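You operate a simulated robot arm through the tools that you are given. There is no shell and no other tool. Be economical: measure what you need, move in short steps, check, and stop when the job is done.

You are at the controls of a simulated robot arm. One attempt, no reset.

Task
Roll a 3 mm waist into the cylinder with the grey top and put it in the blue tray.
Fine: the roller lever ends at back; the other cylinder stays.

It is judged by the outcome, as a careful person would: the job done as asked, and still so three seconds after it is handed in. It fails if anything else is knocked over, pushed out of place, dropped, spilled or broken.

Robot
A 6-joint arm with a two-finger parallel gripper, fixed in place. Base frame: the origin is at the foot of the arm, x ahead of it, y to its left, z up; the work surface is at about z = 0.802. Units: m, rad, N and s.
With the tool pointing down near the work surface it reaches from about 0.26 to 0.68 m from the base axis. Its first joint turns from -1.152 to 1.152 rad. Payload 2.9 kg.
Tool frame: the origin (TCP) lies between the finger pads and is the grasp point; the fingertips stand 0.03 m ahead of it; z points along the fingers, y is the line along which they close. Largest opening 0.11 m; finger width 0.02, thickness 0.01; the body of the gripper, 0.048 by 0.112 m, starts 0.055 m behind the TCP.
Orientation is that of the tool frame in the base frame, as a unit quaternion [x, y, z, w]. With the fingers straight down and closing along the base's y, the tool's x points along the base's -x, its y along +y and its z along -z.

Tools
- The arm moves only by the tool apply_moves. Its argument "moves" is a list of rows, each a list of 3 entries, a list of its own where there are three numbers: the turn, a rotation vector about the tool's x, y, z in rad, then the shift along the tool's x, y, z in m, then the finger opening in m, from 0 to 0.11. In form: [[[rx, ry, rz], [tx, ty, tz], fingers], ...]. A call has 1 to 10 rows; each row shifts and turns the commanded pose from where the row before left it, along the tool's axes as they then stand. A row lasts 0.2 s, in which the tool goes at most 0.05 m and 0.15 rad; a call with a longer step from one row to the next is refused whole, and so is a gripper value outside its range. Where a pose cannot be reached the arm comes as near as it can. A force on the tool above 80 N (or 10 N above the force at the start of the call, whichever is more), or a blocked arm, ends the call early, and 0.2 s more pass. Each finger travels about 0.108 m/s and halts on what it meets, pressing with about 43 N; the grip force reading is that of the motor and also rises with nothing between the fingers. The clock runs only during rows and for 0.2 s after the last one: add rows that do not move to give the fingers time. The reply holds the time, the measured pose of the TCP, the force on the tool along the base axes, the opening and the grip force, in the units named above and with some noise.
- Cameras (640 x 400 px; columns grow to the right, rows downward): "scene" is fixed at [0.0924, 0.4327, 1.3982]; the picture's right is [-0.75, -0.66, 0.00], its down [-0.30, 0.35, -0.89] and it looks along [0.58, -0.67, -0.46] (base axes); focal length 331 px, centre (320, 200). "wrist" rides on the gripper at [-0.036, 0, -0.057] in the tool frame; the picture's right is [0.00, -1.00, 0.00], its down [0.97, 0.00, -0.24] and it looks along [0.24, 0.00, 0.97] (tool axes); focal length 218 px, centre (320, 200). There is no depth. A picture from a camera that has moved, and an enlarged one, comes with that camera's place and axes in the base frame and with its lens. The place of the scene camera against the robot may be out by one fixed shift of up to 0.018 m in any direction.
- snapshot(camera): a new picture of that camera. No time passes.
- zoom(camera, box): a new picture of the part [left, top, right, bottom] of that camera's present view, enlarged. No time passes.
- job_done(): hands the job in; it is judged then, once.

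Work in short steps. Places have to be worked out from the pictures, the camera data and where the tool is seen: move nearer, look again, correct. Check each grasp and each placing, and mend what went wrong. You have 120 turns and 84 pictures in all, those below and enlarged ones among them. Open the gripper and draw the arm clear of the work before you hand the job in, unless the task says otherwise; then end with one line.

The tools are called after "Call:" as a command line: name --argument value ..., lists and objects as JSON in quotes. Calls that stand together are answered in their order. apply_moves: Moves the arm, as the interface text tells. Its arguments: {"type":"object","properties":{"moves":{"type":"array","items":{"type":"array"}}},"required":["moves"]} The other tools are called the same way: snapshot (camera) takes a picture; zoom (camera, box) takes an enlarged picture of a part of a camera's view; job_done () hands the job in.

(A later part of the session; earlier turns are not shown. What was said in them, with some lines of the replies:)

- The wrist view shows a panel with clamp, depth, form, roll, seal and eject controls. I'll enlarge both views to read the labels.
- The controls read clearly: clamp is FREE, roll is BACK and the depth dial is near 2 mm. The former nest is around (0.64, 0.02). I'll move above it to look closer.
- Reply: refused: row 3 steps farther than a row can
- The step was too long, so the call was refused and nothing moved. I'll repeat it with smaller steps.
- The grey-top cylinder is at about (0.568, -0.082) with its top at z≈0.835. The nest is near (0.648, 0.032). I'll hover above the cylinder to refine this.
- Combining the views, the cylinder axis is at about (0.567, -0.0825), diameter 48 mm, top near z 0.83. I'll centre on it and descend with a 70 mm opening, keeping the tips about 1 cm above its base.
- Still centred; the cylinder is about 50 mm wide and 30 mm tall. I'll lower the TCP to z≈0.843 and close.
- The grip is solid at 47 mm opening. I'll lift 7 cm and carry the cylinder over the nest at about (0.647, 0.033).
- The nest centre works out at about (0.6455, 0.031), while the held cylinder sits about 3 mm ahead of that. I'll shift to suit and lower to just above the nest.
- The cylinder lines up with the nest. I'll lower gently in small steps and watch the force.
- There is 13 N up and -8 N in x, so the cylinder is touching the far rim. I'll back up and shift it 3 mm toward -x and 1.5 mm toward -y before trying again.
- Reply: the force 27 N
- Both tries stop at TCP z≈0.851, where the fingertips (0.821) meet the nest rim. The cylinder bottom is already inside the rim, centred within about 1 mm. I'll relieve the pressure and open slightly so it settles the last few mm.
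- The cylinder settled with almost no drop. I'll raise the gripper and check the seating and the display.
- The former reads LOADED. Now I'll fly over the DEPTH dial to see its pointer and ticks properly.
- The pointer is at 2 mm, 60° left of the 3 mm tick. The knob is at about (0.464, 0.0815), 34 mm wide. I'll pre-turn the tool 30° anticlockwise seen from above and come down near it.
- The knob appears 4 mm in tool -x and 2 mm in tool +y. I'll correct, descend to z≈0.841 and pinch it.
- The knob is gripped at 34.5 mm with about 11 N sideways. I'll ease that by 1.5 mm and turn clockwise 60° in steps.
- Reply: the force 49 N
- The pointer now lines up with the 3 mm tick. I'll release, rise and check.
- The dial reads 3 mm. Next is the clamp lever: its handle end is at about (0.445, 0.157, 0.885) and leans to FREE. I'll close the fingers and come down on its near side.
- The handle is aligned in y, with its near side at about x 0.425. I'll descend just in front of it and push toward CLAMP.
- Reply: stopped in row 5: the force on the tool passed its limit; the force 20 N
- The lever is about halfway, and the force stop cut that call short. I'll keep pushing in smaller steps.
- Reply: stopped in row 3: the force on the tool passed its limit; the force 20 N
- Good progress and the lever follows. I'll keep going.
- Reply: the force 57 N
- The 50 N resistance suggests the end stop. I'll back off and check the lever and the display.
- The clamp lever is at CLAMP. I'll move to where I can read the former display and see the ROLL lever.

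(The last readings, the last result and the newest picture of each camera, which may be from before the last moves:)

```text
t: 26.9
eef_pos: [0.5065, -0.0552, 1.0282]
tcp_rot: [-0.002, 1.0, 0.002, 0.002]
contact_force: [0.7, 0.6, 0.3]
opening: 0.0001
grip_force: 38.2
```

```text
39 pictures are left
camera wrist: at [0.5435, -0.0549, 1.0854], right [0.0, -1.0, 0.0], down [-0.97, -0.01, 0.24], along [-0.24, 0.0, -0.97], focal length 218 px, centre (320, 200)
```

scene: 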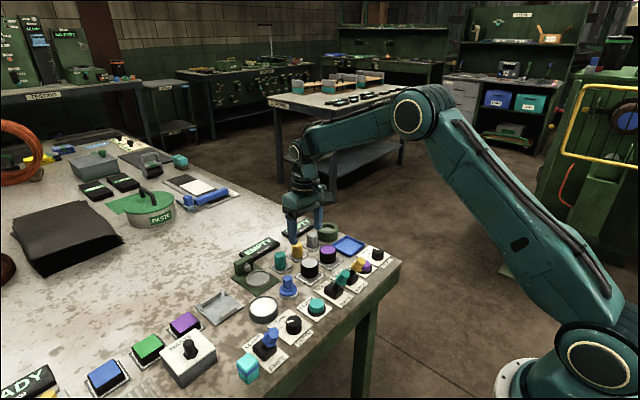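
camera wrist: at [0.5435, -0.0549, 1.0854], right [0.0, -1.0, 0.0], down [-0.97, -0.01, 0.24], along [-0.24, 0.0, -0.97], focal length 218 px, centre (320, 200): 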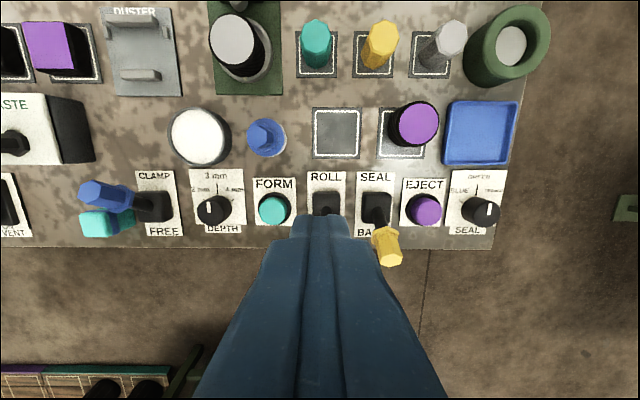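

Call:
zoom --camera "scene" --box '[215, 205, 375, 305]'

```text
4.00 times, centred on (295, 255) of scene
camera zoom: at [0.0924, 0.4326, 1.3982], right [-0.75, -0.66, 0.0], down [-0.3, 0.35, -0.89], along [0.58, -0.67, -0.46], focal length 1326 px, centre (420, -20)
```

zoom: 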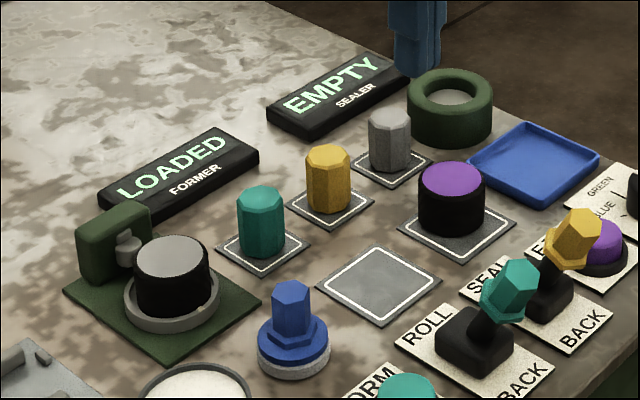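

The former still shows LOADED, with the clamp set. Next I'll approach the ROLL lever (y≈-0.060) from its near side, as I did with the clamp.

Call:
apply_moves --moves '[[[0, 0, 0], [0.045, -0.003, 0], 0.0], [[0, 0, 0], [0.045, -0.003, 0], 0.0], [[0, 0, 0], [0.02, 0, 0.035], 0.0], [[0, 0, 0], [0, 0, 0.04], 0.0], [[0, 0, 0], [0, 0, 0], 0.0]]'

Call:
snapshot --camera "wrist"

```text
t: 28.1
eef_pos: [0.3973, -0.0604, 0.9518]
tcp_rot: [-0.001, 1.0, 0.001, 0.001]
contact_force: [0.7, -0.6, 1.1]
opening: 0.0
grip_force: 37.6
```

```text
37 pictures are left
camera wrist: at [0.4351, -0.0598, 1.0095], right [0.0, -1.0, 0.0], down [-0.97, -0.01, 0.24], along [-0.24, 0.0, -0.97], focal length 218 px, centre (320, 200)
```

wrist: 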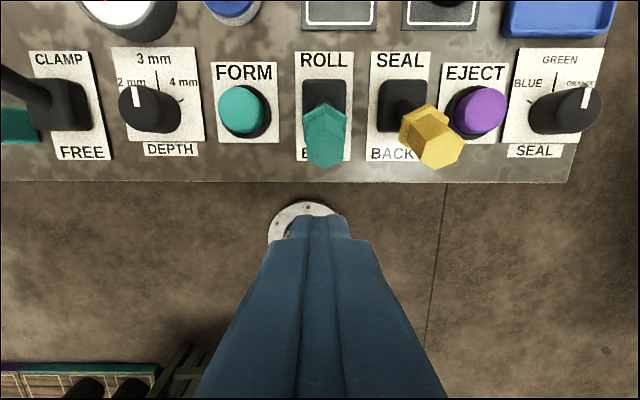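

The lever handle is about 2 mm to the right, so I'll adjust, descend and push toward ROLL in small steps.

Call:
apply_moves --moves '[[[0, 0, 0], [0, -0.002, 0.03], 0.0], [[0, 0, 0], [0, 0, 0.03], 0.0], [[0, 0, 0], [-0.01, 0, 0], 0.0], [[0, 0, 0], [-0.008, 0, 0], 0.0], [[0, 0, 0], [-0.006, 0, 0], 0.0], [[0, 0, 0], [-0.006, 0, 0], 0.0], [[0, 0, 0], [-0.006, 0, 0], 0.0], [[0, 0, 0], [-0.006, 0, 0], 0.0]]'

```text
t: 29.9
eef_pos: [0.44, -0.061, 0.8958]
tcp_rot: [-0.001, 1.0, 0.002, 0.004]
contact_force: [-2.6, -1.9, 16.1]
opening: 0.0001
grip_force: 37.4
```

Call:
apply_moves --moves '[[[0, 0, 0], [-0.006, 0, 0], 0.0], [[0, 0, 0], [-0.006, 0, 0], 0.0], [[0, 0, 0], [-0.006, 0, 0], 0.0], [[0, 0, 0], [-0.006, 0, 0], 0.0], [[0, 0, 0], [-0.006, 0, 0], 0.0], [[0, 0, 0], [0, 0, 0], 0.0]]'

Call:
zoom --camera "scene" --box '[215, 205, 375, 305]'

```text
t: 31.3
eef_pos: [0.4661, -0.0614, 0.8928]
tcp_rot: [-0.001, 1.0, 0.003, -0.001]
contact_force: [-13.8, 0.1, 4.9]
opening: 0.0
grip_force: 38.1
```

```text
4.00 times, centred on (295, 255) of scene
camera zoom: at [0.092, 0.4326, 1.3983], right [-0.75, -0.66, 0.0], down [-0.3, 0.35, -0.89], along [0.58, -0.67, -0.46], focal length 1326 px, centre (420, -20)
```

zoom: 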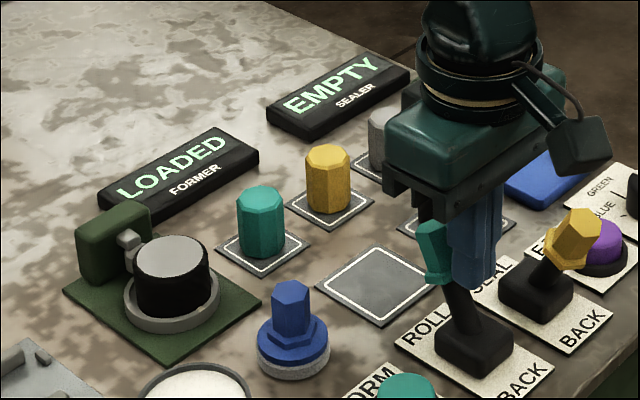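

The lever is past centre but may not be at its stop, so I'll push a few mm more and then back off.

Call:
apply_moves --moves '[[[0, 0, 0], [-0.005, 0, 0], 0.0], [[0, 0, 0], [-0.004, 0, 0], 0.0], [[0, 0, 0], [0, 0, 0], 0.0]]'

Call:
apply_moves --moves '[[[0, 0, 0], [0.02, 0, 0], 0.0], [[0, 0, 0], [0.02, 0, -0.02], 0.0], [[0, 0, 0], [0.01, 0, -0.04], 0.0], [[0, 0, 0], [0, 0, 0], 0.0]]'

Call:
zoom --camera "scene" --box '[215, 205, 375, 305]'

```text
t: 32.1
eef_pos: [0.4678, -0.0617, 0.8934]
tcp_rot: [-0.001, 1.0, 0.003, -0.013]
contact_force: [-57.7, -6.3, 39.2]
opening: 0.0001
grip_force: 37.5
```

```text
t: 33.1
eef_pos: [0.4289, -0.0612, 0.9539]
tcp_rot: [-0.003, 1.0, 0.002, 0.001]
contact_force: [-0.7, -0.3, 0.4]
opening: 0.0003
grip_force: 37.3
```

```text
4.00 times, centred on (295, 255) of scene
camera zoom: at [0.0924, 0.4327, 1.3982], right [-0.75, -0.66, 0.0], down [-0.3, 0.35, -0.89], along [0.58, -0.67, -0.46], focal length 1326 px, centre (420, -20)
```

zoom: 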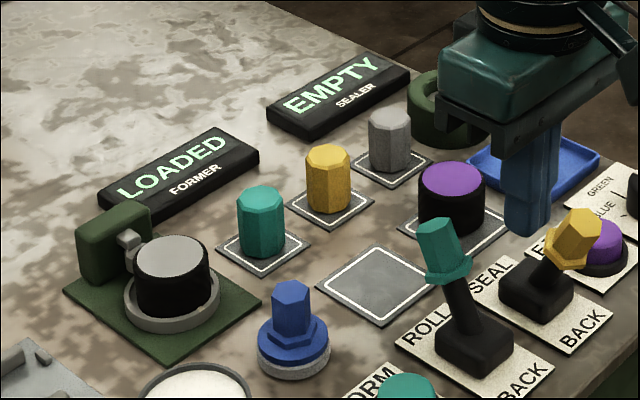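

The lever is at ROLL and the roller has moved against the cylinder, but the display still says LOADED, so FORM should start it. I'll go above FORM (about 0.462, 0.005) and turn the gripper 90° to keep its body clear of the ROLL handle.

Call:
apply_moves --moves '[[[0, 0, 0], [0, 0, -0.03], 0.0], [[0, 0, 0], [-0.016, 0.033, 0], 0.0], [[0, 0, 0], [-0.016, 0.033, 0], 0.0], [[0, 0, 0.143], [0, 0, 0], 0.0], [[0, 0, 0.143], [0, 0, 0], 0.0], [[0, 0, 0.143], [0, 0, 0], 0.0], [[0, 0, 0.143], [0, 0, 0], 0.0], [[0, 0, 0.143], [0, 0, 0], 0.0], [[0, 0, 0.143], [0, 0, 0], 0.0]]'

Call:
apply_moves --moves '[[[0, 0, 0.143], [0, 0, 0], 0.0], [[0, 0, 0.143], [0, 0, 0], 0.0], [[0, 0, 0.143], [0, 0, 0], 0.0], [[0, 0, 0.143], [0, 0, 0], 0.0], [[0, 0, 0.141], [0, 0, 0], 0.0], [[0, 0, 0], [0, 0, 0.03], 0.0], [[0, 0, 0], [0, 0, 0], 0.0]]'

Call:
snapshot --camera "wrist"

Call:
zoom --camera "scene" --box '[225, 205, 385, 325]'

```text
t: 35.1
eef_pos: [0.4608, 0.0056, 0.9854]
tcp_rot: [0.414, 0.91, 0.003, 0.0]
contact_force: [0.3, -0.4, -0.6]
opening: 0.0
grip_force: 37.2
```

```text
t: 36.7
eef_pos: [0.4591, 0.0065, 0.9554]
tcp_rot: [0.706, 0.708, 0.002, 0.0]
contact_force: [0.3, 0.3, 0.6]
opening: 0.0
grip_force: 37.9
```

```text
34 pictures are left
camera wrist: at [0.4609, -0.0279, 1.0122], right [-1.0, 0.0, 0.0], down [0.0, 0.97, 0.24], along [0.0, 0.24, -0.97], focal length 218 px, centre (320, 200)
```

wrist: 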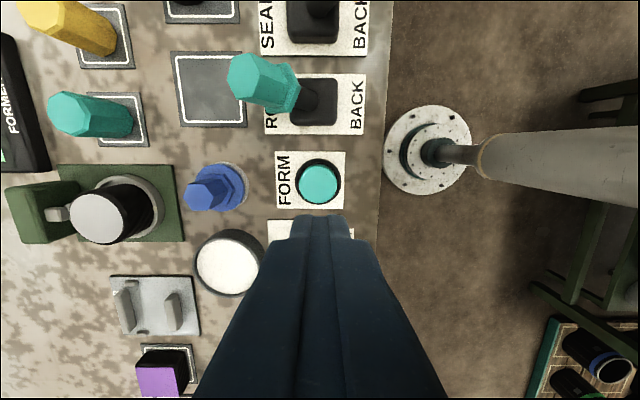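

```text
3.33 times, centred on (305, 265) of scene
camera zoom: at [0.0924, 0.4327, 1.3982], right [-0.75, -0.66, 0.0], down [-0.3, 0.35, -0.89], along [0.58, -0.67, -0.46], focal length 1105 px, centre (370, -17)
```

zoom: 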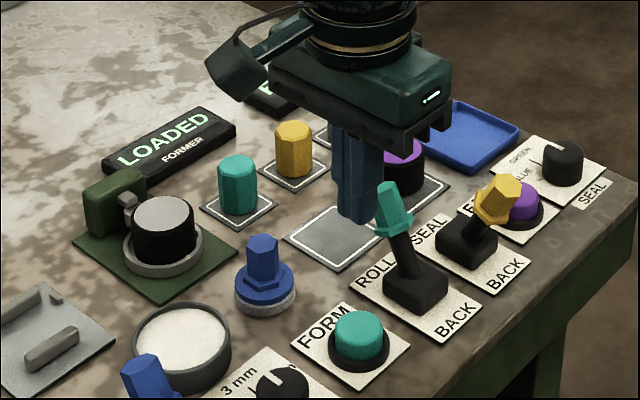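

FORM lies under the fingers with about a 3 mm y correction, and the body is clear of the ROLL handle. I'll descend close, then press in small steps.

Call:
apply_moves --moves '[[[0, 0, 0], [-0.003, 0, 0.04], 0.0], [[0, 0, 0], [0, 0, 0.04], 0.0], [[0, 0, 0], [0, 0, 0.015], 0.0], [[0, 0, 0], [0, 0, 0.006], 0.0], [[0, 0, 0], [0, 0, 0.004], 0.0], [[0, 0, 0], [0, 0, 0], 0.0]]'

Call:
zoom --camera "scene" --box '[225, 205, 385, 325]'

```text
t: 38.1
eef_pos: [0.4597, 0.0028, 0.8499]
tcp_rot: [0.706, 0.709, 0.003, 0.0]
contact_force: [-2.1, -6.4, 12.5]
opening: 0.0001
grip_force: 37.6
```

```text
3.33 times, centred on (305, 265) of scene
camera zoom: at [0.0922, 0.4325, 1.3983], right [-0.75, -0.66, 0.0], down [-0.3, 0.35, -0.89], along [0.58, -0.67, -0.46], focal length 1105 px, centre (370, -17)
```

zoom: 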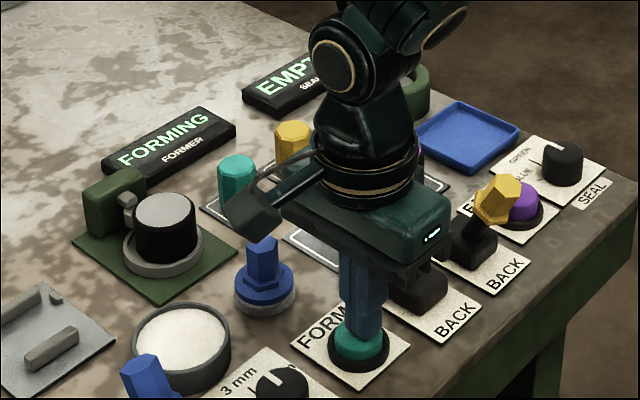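

The display now reads FORMING. I'll lift off the button and wait.

Call:
apply_moves --moves '[[[0, 0, 0], [0, 0, -0.04], 0.0], [[0, 0, 0], [0, 0, -0.04], 0.0], [[0, 0, 0], [0, 0, -0.03], 0.0], [[0, 0, 0], [0, 0, 0], 0.0], [[0, 0, 0], [0, 0, 0], 0.0], [[0, 0, 0], [0, 0, 0], 0.0]]'

Call:
zoom --camera "scene" --box '[225, 205, 385, 325]'

```text
t: 39.5
eef_pos: [0.4581, 0.0014, 0.9623]
tcp_rot: [0.705, 0.709, 0.002, 0.0]
contact_force: [0.7, -0.1, -0.9]
opening: 0.0
grip_force: 37.7
```

```text
3.33 times, centred on (305, 265) of scene
camera zoom: at [0.0924, 0.4327, 1.3982], right [-0.75, -0.66, 0.0], down [-0.3, 0.35, -0.89], along [0.58, -0.67, -0.46], focal length 1105 px, centre (370, -17)
```

zoom: 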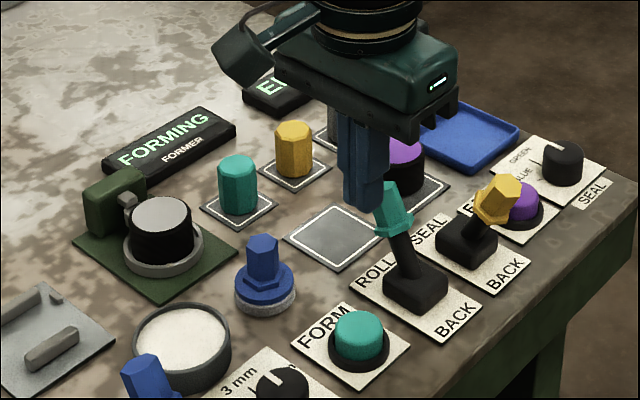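

It is still forming and the waist is appearing. I'll turn the wrist back while waiting.

Call:
apply_moves --moves '[[[0, 0, -0.143], [0, 0, -0.02], 0.0], [[0, 0, -0.143], [0, 0, 0], 0.0], [[0, 0, -0.143], [0, 0, 0], 0.0], [[0, 0, -0.143], [0, 0, 0], 0.0], [[0, 0, -0.143], [0, 0, 0], 0.0], [[0, 0, -0.143], [0, 0, 0], 0.0], [[0, 0, -0.143], [0, 0, 0], 0.0], [[0, 0, -0.143], [0, 0, 0], 0.0], [[0, 0, -0.143], [0, 0, 0], 0.0], [[0, 0, -0.143], [0, 0, 0], 0.0]]'

Call:
apply_moves --moves '[[[0, 0, -0.141], [0, 0, 0], 0.0], [[0, 0, 0], [0, 0, 0], 0.0], [[0, 0, 0], [0, 0, 0], 0.0], [[0, 0, 0], [0, 0, 0], 0.0], [[0, 0, 0], [0, 0, 0], 0.0]]'

Call:
zoom --camera "scene" --box '[225, 205, 385, 325]'

```text
t: 41.7
eef_pos: [0.4595, 0.0019, 0.98]
tcp_rot: [0.067, 0.998, 0.002, 0.002]
contact_force: [-0.2, 0.3, -0.3]
opening: 0.0002
grip_force: 37.7
```

```text
t: 42.9
eef_pos: [0.459, 0.0013, 0.9794]
tcp_rot: [-0.002, 1.0, 0.002, 0.002]
contact_force: [-0.8, -0.4, 0.1]
opening: 0.0002
grip_force: 37.8
```

```text
3.33 times, centred on (305, 265) of scene
camera zoom: at [0.0924, 0.4327, 1.3982], right [-0.75, -0.66, 0.0], down [-0.3, 0.35, -0.89], along [0.58, -0.67, -0.46], focal length 1105 px, centre (370, -17)
```

zoom: 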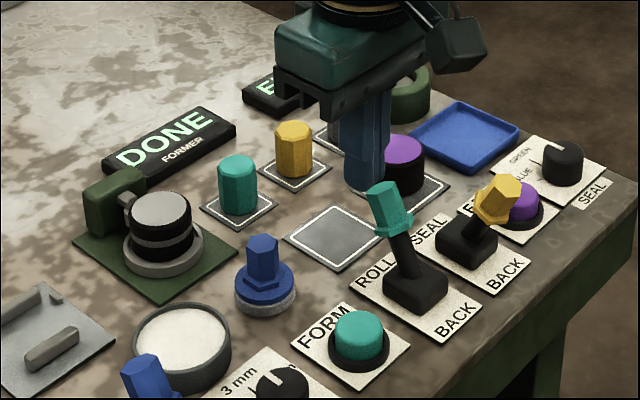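

The display reads DONE and the waist is visible. I'll bring the ROLL lever back by going to its far side and pulling toward -x.

Call:
apply_moves --moves '[[[0, 0, 0], [-0.03, -0.022, 0], 0.0], [[0, 0, 0], [-0.03, -0.021, 0], 0.0], [[0, 0, 0], [-0.022, -0.021, 0], 0.0], [[0, 0, 0], [0, 0, 0.04], 0.0], [[0, 0, 0], [0, 0, 0], 0.0]]'

Call:
snapshot --camera "wrist"

Call:
zoom --camera "scene" --box '[265, 205, 385, 305]'

```text
t: 44.1
eef_pos: [0.5429, -0.0614, 0.9396]
tcp_rot: [-0.002, 1.0, 0.002, 0.001]
contact_force: [-0.3, -0.1, -0.2]
opening: 0.0
grip_force: 36.8
```

```text
29 pictures are left
camera wrist: at [0.5791, -0.061, 0.9969], right [0.0, -1.0, 0.0], down [-0.97, -0.01, 0.24], along [-0.24, 0.0, -0.97], focal length 218 px, centre (320, 200)
```

wrist: 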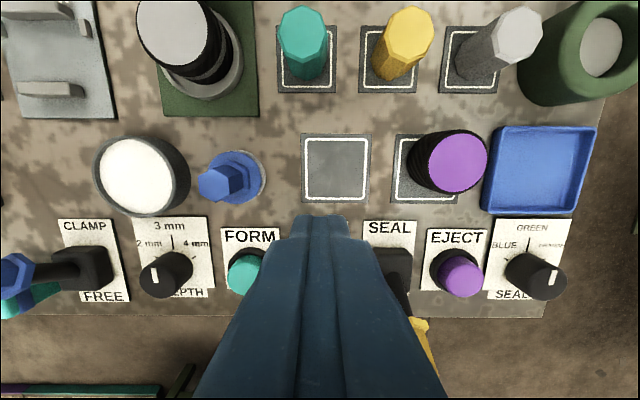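

```text
4.00 times, centred on (325, 255) of scene
camera zoom: at [0.0924, 0.4326, 1.3982], right [-0.75, -0.66, 0.0], down [-0.3, 0.35, -0.89], along [0.58, -0.67, -0.46], focal length 1326 px, centre (300, -20)
```

zoom: 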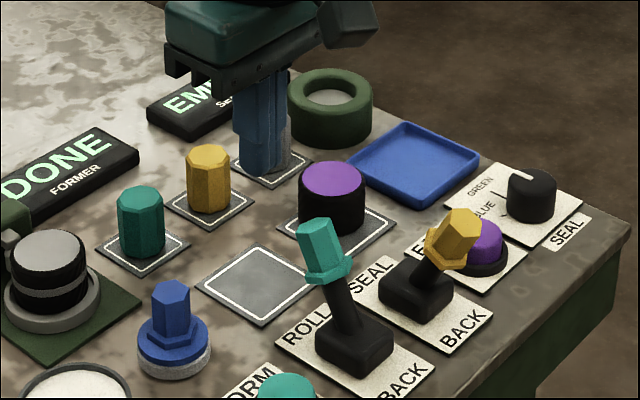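

The fingers are beyond the handle with open space below. I'll descend and pull back in small steps.

Call:
apply_moves --moves '[[[0, 0, 0], [0, 0, 0.03], 0.0], [[0, 0, 0], [0, 0, 0.02], 0.0], [[0, 0, 0], [0.012, 0, 0], 0.0], [[0, 0, 0], [0.01, 0, 0], 0.0], [[0, 0, 0], [0.006, 0, 0], 0.0], [[0, 0, 0], [0.006, 0, 0], 0.0], [[0, 0, 0], [0.006, 0, 0], 0.0], [[0, 0, 0], [0.006, 0, 0], 0.0], [[0, 0, 0], [0.006, 0, 0], 0.0]]'

Call:
apply_moves --moves '[[[0, 0, 0], [0.006, 0, 0], 0.0], [[0, 0, 0], [0.006, 0, 0], 0.0], [[0, 0, 0], [0.005, 0, 0], 0.0], [[0, 0, 0], [0.005, 0, 0], 0.0], [[0, 0, 0], [0, 0, 0], 0.0]]'

Call:
zoom --camera "scene" --box '[225, 205, 385, 325]'

```text
t: 46.1
eef_pos: [0.488, -0.0623, 0.8895]
tcp_rot: [-0.002, 1.0, 0.002, 0.001]
contact_force: [-0.1, -0.6, 0.5]
opening: 0.0001
grip_force: 37.4
```

```text
t: 47.3
eef_pos: [0.4672, -0.061, 0.8894]
tcp_rot: [-0.002, 1.0, 0.001, 0.002]
contact_force: [0.6, -0.7, 0.0]
opening: 0.0
grip_force: 38.0
```

```text
3.33 times, centred on (305, 265) of scene
camera zoom: at [0.0924, 0.4327, 1.3982], right [-0.75, -0.66, 0.0], down [-0.3, 0.35, -0.89], along [0.58, -0.67, -0.46], focal length 1105 px, centre (370, -17)
```

zoom: 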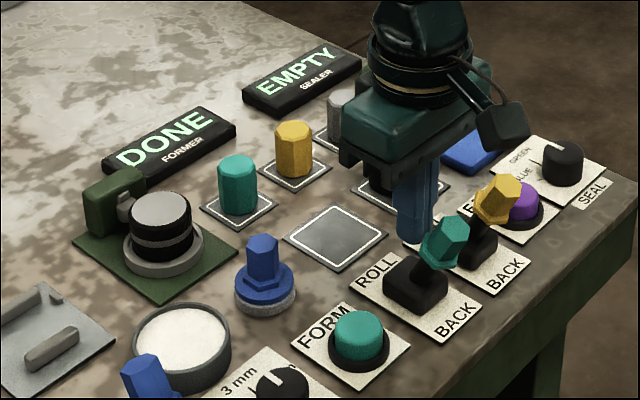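

The ROLL lever snapped to BACK. Now I'll rise, go to the far side of the clamp lever and pull it to FREE.

Call:
apply_moves --moves '[[[0, 0, 0], [-0.01, 0, -0.03], 0.0], [[0, 0, 0], [-0.01, 0, -0.04], 0.0], [[0, 0, 0], [-0.02, 0.04, 0], 0.0], [[0, 0, 0], [-0.02, 0.04, 0], 0.0], [[0, 0, 0], [-0.01, 0.045, 0], 0.0], [[0, 0, 0], [-0.005, 0.045, 0], 0.0], [[0, 0, 0], [0, 0.0485, 0], 0.0], [[0, 0, 0], [0, 0, 0.02], 0.0], [[0, 0, 0], [0, 0, 0], 0.0]]'

Call:
snapshot --camera "wrist"

Call:
zoom --camera "scene" --box '[205, 260, 345, 380]'

```text
t: 49.3
eef_pos: [0.5403, 0.1596, 0.9429]
tcp_rot: [-0.002, 1.0, 0.001, 0.001]
contact_force: [0.6, 0.3, -0.2]
opening: 0.0
grip_force: 37.7
```

```text
26 pictures are left
camera wrist: at [0.5769, 0.16, 0.9995], right [0.0, -1.0, 0.0], down [-0.97, 0.0, 0.24], along [-0.24, 0.0, -0.97], focal length 218 px, centre (320, 200)
```

wrist: 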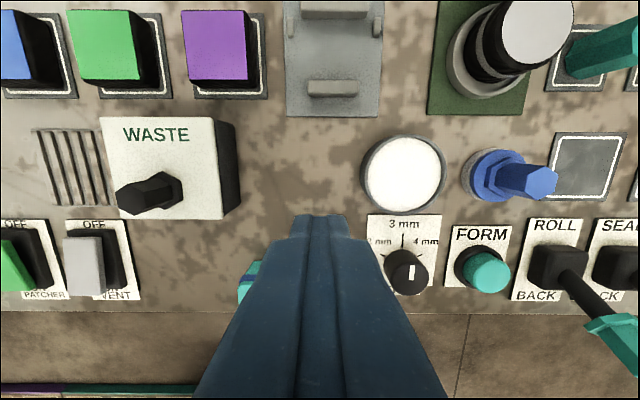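

```text
3.33 times, centred on (275, 320) of scene
camera zoom: at [0.0924, 0.4327, 1.3982], right [-0.75, -0.66, 0.0], down [-0.3, 0.35, -0.89], along [0.58, -0.67, -0.46], focal length 1105 px, centre (470, -200)
```

zoom: 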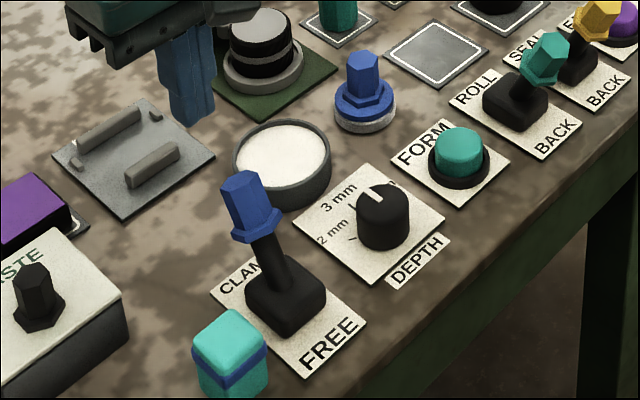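

The way is clear here too. I'll descend beyond the clamp handle and pull it to FREE.

Call:
apply_moves --moves '[[[0, 0, 0], [0, -0.001, 0.03], 0.0], [[0, 0, 0], [0, 0, 0.023], 0.0], [[0, 0, 0], [0.012, 0, 0], 0.0], [[0, 0, 0], [0.01, 0, 0], 0.0], [[0, 0, 0], [0.006, 0, 0], 0.0], [[0, 0, 0], [0.006, 0, 0], 0.0], [[0, 0, 0], [0.006, 0, 0], 0.0], [[0, 0, 0], [0.006, 0, 0], 0.0], [[0, 0, 0], [0.006, 0, 0], 0.0]]'

Call:
apply_moves --moves '[[[0, 0, 0], [0.006, 0, 0], 0.0], [[0, 0, 0], [0.006, 0, 0], 0.0], [[0, 0, 0], [0.005, 0, 0], 0.0], [[0, 0, 0], [0.004, 0, 0], 0.0], [[0, 0, 0], [0, 0, 0], 0.0]]'

Call:
zoom --camera "scene" --box '[205, 210, 365, 380]'

```text
t: 51.3
eef_pos: [0.4957, 0.1576, 0.8962]
tcp_rot: [-0.001, 1.0, 0.004, 0.013]
contact_force: [15.2, -7.7, 56.7]
opening: 0.0
grip_force: 37.7
```

```text
t: 52.5
eef_pos: [0.4667, 0.1566, 0.8841]
tcp_rot: [-0.003, 1.0, 0.002, -0.002]
contact_force: [0.5, 0.0, 0.1]
opening: 0.0
grip_force: 37.3
```

```text
2.35 times, centred on (285, 295) of scene
camera zoom: at [0.0924, 0.4327, 1.3982], right [-0.75, -0.66, 0.0], down [-0.3, 0.35, -0.89], along [0.58, -0.67, -0.46], focal length 780 px, centre (402, -24)
```

zoom: 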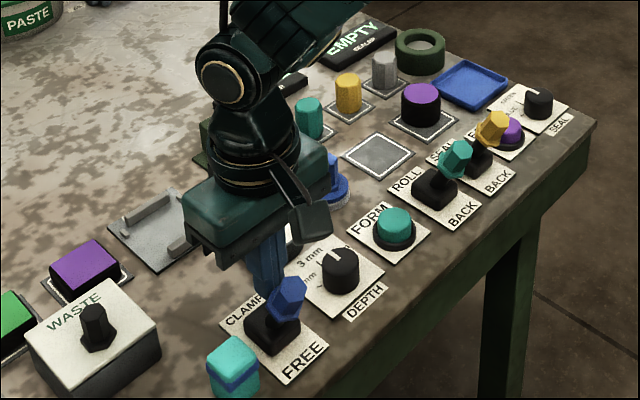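

The clamp is FREE. Now I'll rise and go over the formed cylinder at the same TCP spot I released it (about 0.642, 0.031).

Call:
apply_moves --moves '[[[0, 0, 0], [-0.01, 0, -0.035], 0.0], [[0, 0, 0], [-0.01, 0, -0.045], 0.02], [[0, 0, 0], [-0.035, -0.03, 0], 0.04], [[0, 0, 0], [-0.035, -0.03, 0], 0.06], [[0, 0, 0], [-0.035, -0.03, 0], 0.062], [[0, 0, 0], [-0.035, -0.03, 0], 0.062], [[0, 0, 0], [-0.015, -0.006, 0], 0.062], [[0, 0, 0], [0, 0, 0.02], 0.062], [[0, 0, 0], [0, 0, 0], 0.062]]'

Call:
snapshot --camera "wrist"

Call:
zoom --camera "scene" --box '[205, 210, 385, 390]'

```text
t: 54.5
eef_pos: [0.6445, 0.0332, 0.9482]
tcp_rot: [-0.003, 1.0, 0.003, 0.002]
contact_force: [0.5, 0.1, -0.3]
opening: 0.062
grip_force: 0.0
```

```text
23 pictures are left
camera wrist: at [0.6812, 0.0326, 1.0051], right [0.0, -1.0, 0.0], down [-0.97, -0.01, 0.24], along [-0.24, 0.0, -0.97], focal length 218 px, centre (320, 200)
```

wrist: 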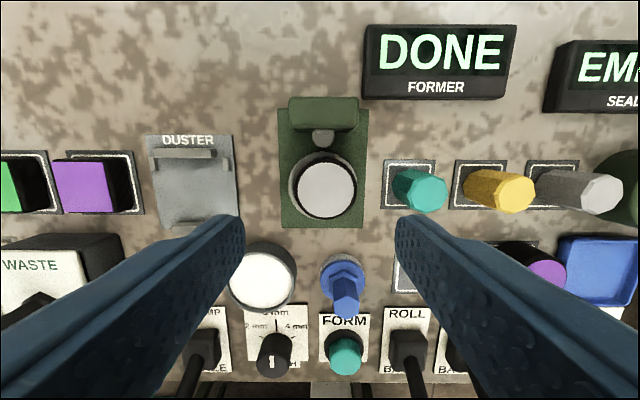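

```text
2.22 times, centred on (295, 300) of scene
camera zoom: at [0.0924, 0.4326, 1.3982], right [-0.75, -0.66, 0.0], down [-0.3, 0.35, -0.89], along [0.58, -0.67, -0.46], focal length 736 px, centre (376, -22)
```

zoom: 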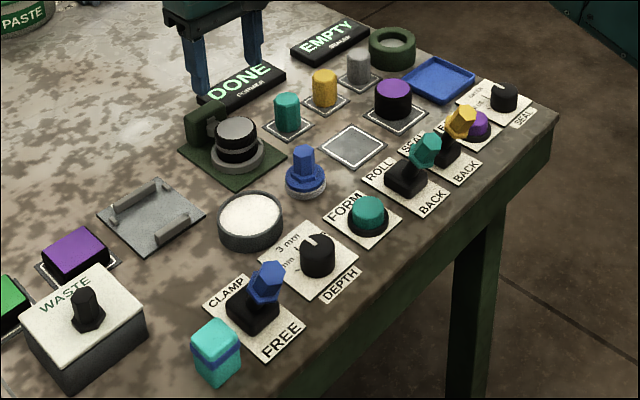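

The cylinder is at about (0.648, 0.029). I'll correct, descend to z≈0.852 just above the rim and grip.

Call:
apply_moves --moves '[[[0, 0, 0], [-0.003, -0.0025, 0.04], 0.062], [[0, 0, 0], [0, 0, 0.04], 0.062], [[0, 0, 0], [0, 0, 0.015], 0.062], [[0, 0, 0], [0, 0, 0], 0.062], [[0, 0, 0], [0, 0, 0], 0.045], [[0, 0, 0], [0, 0, 0], 0.038], [[0, 0, 0], [0, 0, 0], 0.038]]'

Call:
zoom --camera "scene" --box '[215, 210, 335, 300]'

```text
t: 56.1
eef_pos: [0.6466, 0.0286, 0.8546]
tcp_rot: [-0.002, 1.0, 0.002, 0.002]
contact_force: [0.5, 0.5, -0.1]
opening: 0.0469
grip_force: 42.7
```

```text
4.44 times, centred on (275, 255) of scene
camera zoom: at [0.0924, 0.4327, 1.3982], right [-0.75, -0.66, 0.0], down [-0.3, 0.35, -0.89], along [0.58, -0.67, -0.46], focal length 1473 px, centre (520, -44)
```

zoom: 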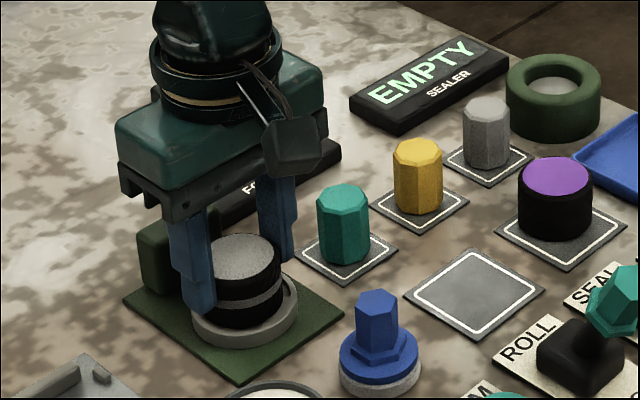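

The grip is firm on the formed cylinder. I'll lift 9 cm and carry it to above the blue tray at about (0.559, -0.253).

Call:
apply_moves --moves '[[[0, 0, 0], [0, 0, -0.02], 0.038], [[0, 0, 0], [0, 0, -0.035], 0.038], [[0, 0, 0], [0, 0, -0.035], 0.038], [[0, 0, 0], [0.012, -0.04, 0], 0.038], [[0, 0, 0], [0.012, -0.04, 0], 0.038], [[0, 0, 0], [0.012, -0.04, 0], 0.038], [[0, 0, 0], [0.013, -0.04, 0], 0.038], [[0, 0, 0], [0.013, -0.04, 0], 0.038], [[0, 0, 0], [0.013, -0.04, 0], 0.038], [[0, 0, 0], [0.013, -0.0415, 0], 0.038]]'

Call:
snapshot --camera "wrist"

Call:
zoom --camera "scene" --box '[225, 200, 385, 300]'

```text
t: 58.3
eef_pos: [0.5588, -0.2525, 0.9447]
tcp_rot: [-0.002, 1.0, 0.002, 0.002]
contact_force: [0.5, -0.4, -2.2]
opening: 0.0468
grip_force: 43.0
```

```text
20 pictures are left
camera wrist: at [0.5969, -0.2515, 1.0013], right [0.01, -1.0, 0.0], down [-0.97, -0.01, 0.24], along [-0.24, 0.0, -0.97], focal length 218 px, centre (320, 200)
```

wrist: 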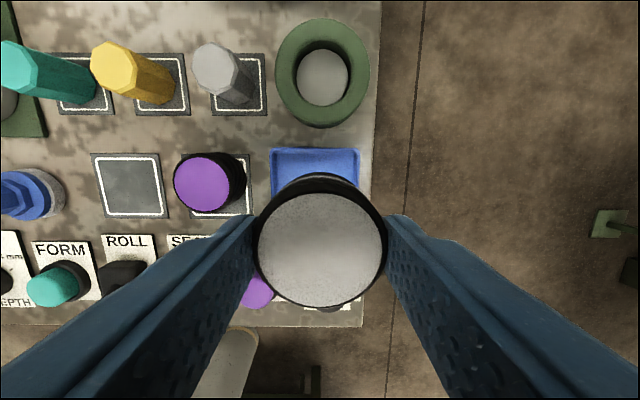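

```text
4.00 times, centred on (305, 250) of scene
camera zoom: at [0.0924, 0.4327, 1.3982], right [-0.75, -0.66, 0.0], down [-0.3, 0.35, -0.89], along [0.58, -0.67, -0.46], focal length 1326 px, centre (380, 0)
```

zoom: 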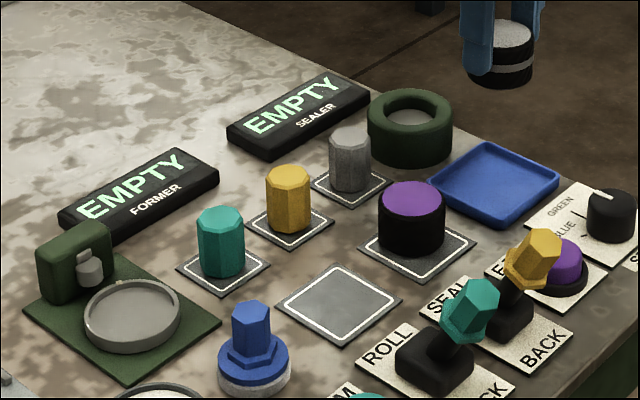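

The tray centre looks like about (0.554, -0.249), so I'll correct slightly and lower to near the tray.

Call:
apply_moves --moves '[[[0, 0, 0], [0.004, 0.0035, 0.03], 0.038], [[0, 0, 0], [0, 0, 0.035], 0.038], [[0, 0, 0], [0, 0, 0.01], 0.038], [[0, 0, 0], [0, 0, 0], 0.038]]'

Call:
snapshot --camera "wrist"

Call:
zoom --camera "scene" --box '[300, 200, 400, 280]'

```text
t: 59.3
eef_pos: [0.5563, -0.2484, 0.8681]
tcp_rot: [-0.002, 1.0, 0.001, 0.001]
contact_force: [-0.4, 0.3, -1.4]
opening: 0.0469
grip_force: 43.0
```

```text
18 pictures are left
camera wrist: at [0.5936, -0.248, 0.9244], right [0.0, -1.0, 0.0], down [-0.97, -0.01, 0.24], along [-0.24, 0.0, -0.97], focal length 218 px, centre (320, 200)
```

wrist: 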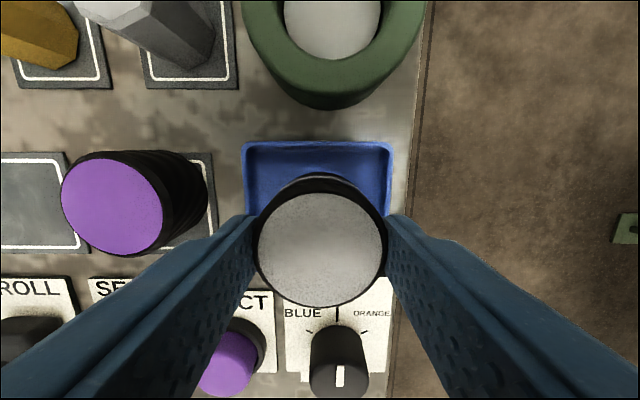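

```text
5.00 times, centred on (350, 240) of scene
camera zoom: at [0.0924, 0.4326, 1.3982], right [-0.75, -0.66, 0.0], down [-0.3, 0.35, -0.89], along [0.58, -0.67, -0.46], focal length 1657 px, centre (170, 0)
```

zoom: 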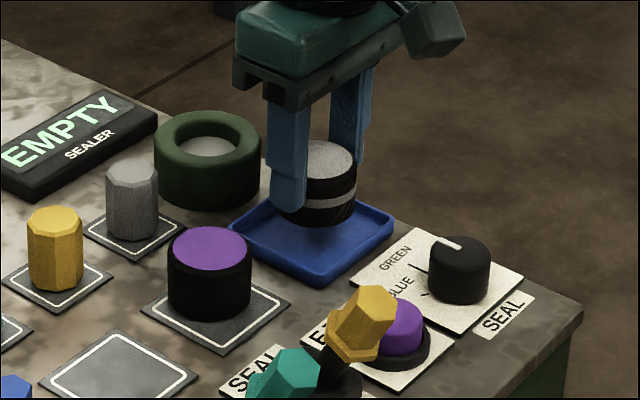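

The cylinder is centred over the tray. I'll lower it slowly until contact.

Call:
apply_moves --moves '[[[0, 0, 0], [0, 0, 0.015], 0.038], [[0, 0, 0], [0, 0, 0.003], 0.038], [[0, 0, 0], [0, 0, 0.003], 0.038], [[0, 0, 0], [0, 0, 0], 0.038]]'

Call:
zoom --camera "scene" --box '[300, 200, 400, 280]'

```text
t: 60.3
eef_pos: [0.5567, -0.2494, 0.8491]
tcp_rot: [-0.003, 1.0, 0.002, 0.003]
contact_force: [-9.8, 7.6, 26.9]
opening: 0.0468
grip_force: 43.0
```

```text
5.00 times, centred on (350, 240) of scene
camera zoom: at [0.0917, 0.433, 1.3982], right [-0.75, -0.66, 0.0], down [-0.3, 0.35, -0.89], along [0.58, -0.67, -0.46], focal length 1657 px, centre (170, 0)
```

zoom: 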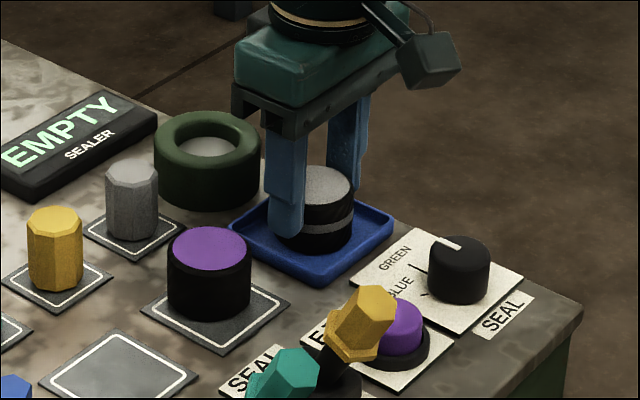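

The cylinder is resting on the tray floor with 27 N up. I'll relieve the pressure, open gently and lift away.

Call:
apply_moves --moves '[[[0, 0, 0], [0, 0, -0.002], 0.038], [[0, 0, 0], [0, 0, 0], 0.044], [[0, 0, 0], [0, 0, 0], 0.052], [[0, 0, 0], [0, 0, 0], 0.058], [[0, 0, 0], [0, 0, 0], 0.058], [[0, 0, 0], [0, 0, -0.02], 0.058], [[0, 0, 0], [0, 0, -0.04], 0.058], [[0, 0, 0], [0, 0, -0.05], 0.06], [[0, 0, 0], [0.03, 0, -0.04], 0.06], [[0, 0, 0], [0, 0, 0], 0.06]]'

Call:
snapshot --camera "wrist"

Call:
zoom --camera "scene" --box '[215, 200, 405, 390]'

Call:
zoom --camera "scene" --box '[300, 200, 400, 280]'

```text
t: 62.5
eef_pos: [0.5263, -0.2495, 0.9962]
tcp_rot: [-0.002, 1.0, 0.003, 0.001]
contact_force: [-0.5, -0.3, -0.7]
opening: 0.06
grip_force: 0.0
```

```text
15 pictures are left
camera wrist: at [0.5629, -0.2491, 1.0521], right [0.0, -1.0, 0.0], down [-0.97, -0.01, 0.24], along [-0.24, 0.0, -0.97], focal length 218 px, centre (320, 200)
```

wrist: 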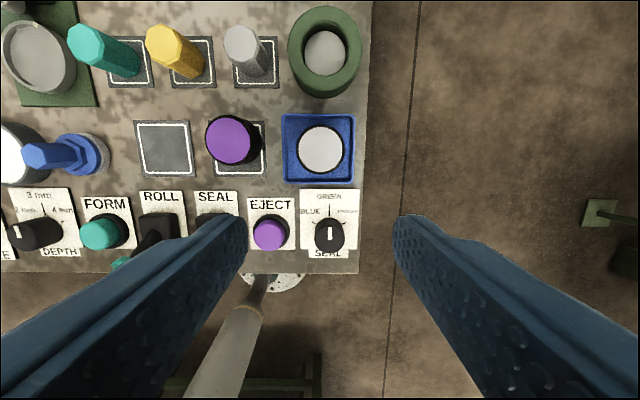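

```text
2.11 times, centred on (310, 295) of scene
camera zoom: at [0.0924, 0.4327, 1.3982], right [-0.75, -0.66, 0.0], down [-0.3, 0.35, -0.89], along [0.58, -0.67, -0.46], focal length 698 px, centre (341, 0)
```

zoom: 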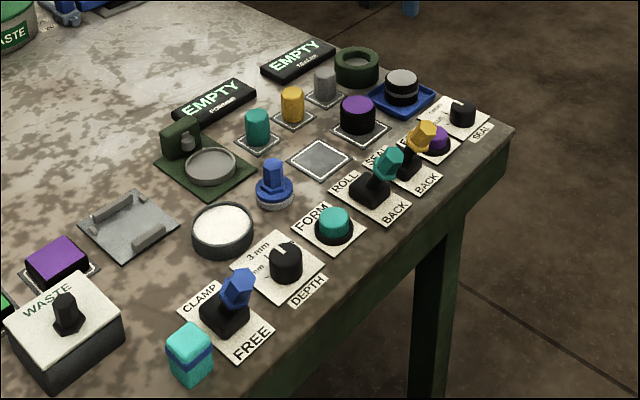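

```text
5.00 times, centred on (350, 240) of scene
camera zoom: at [0.0924, 0.4327, 1.3982], right [-0.75, -0.66, 0.0], down [-0.3, 0.35, -0.89], along [0.58, -0.67, -0.46], focal length 1657 px, centre (170, 0)
```

zoom: 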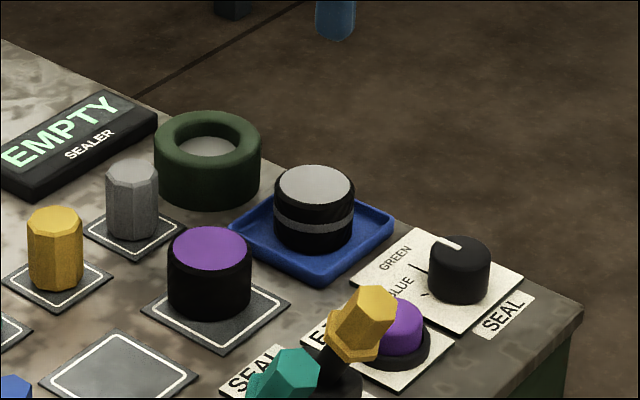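

The waisted grey-top cylinder stands flat in the blue tray. The roll lever is at BACK, the clamp is FREE, the purple cylinder hasn't moved and the arm is clear, so I'm handing it in.

Call:
job_done

```text
The job is handed in.
```

The grey-top cylinder now has its waist, rolled with the depth dial at 3 mm, and stands in the blue tray; the roller lever is at BACK and the purple-top cylinder was not moved.
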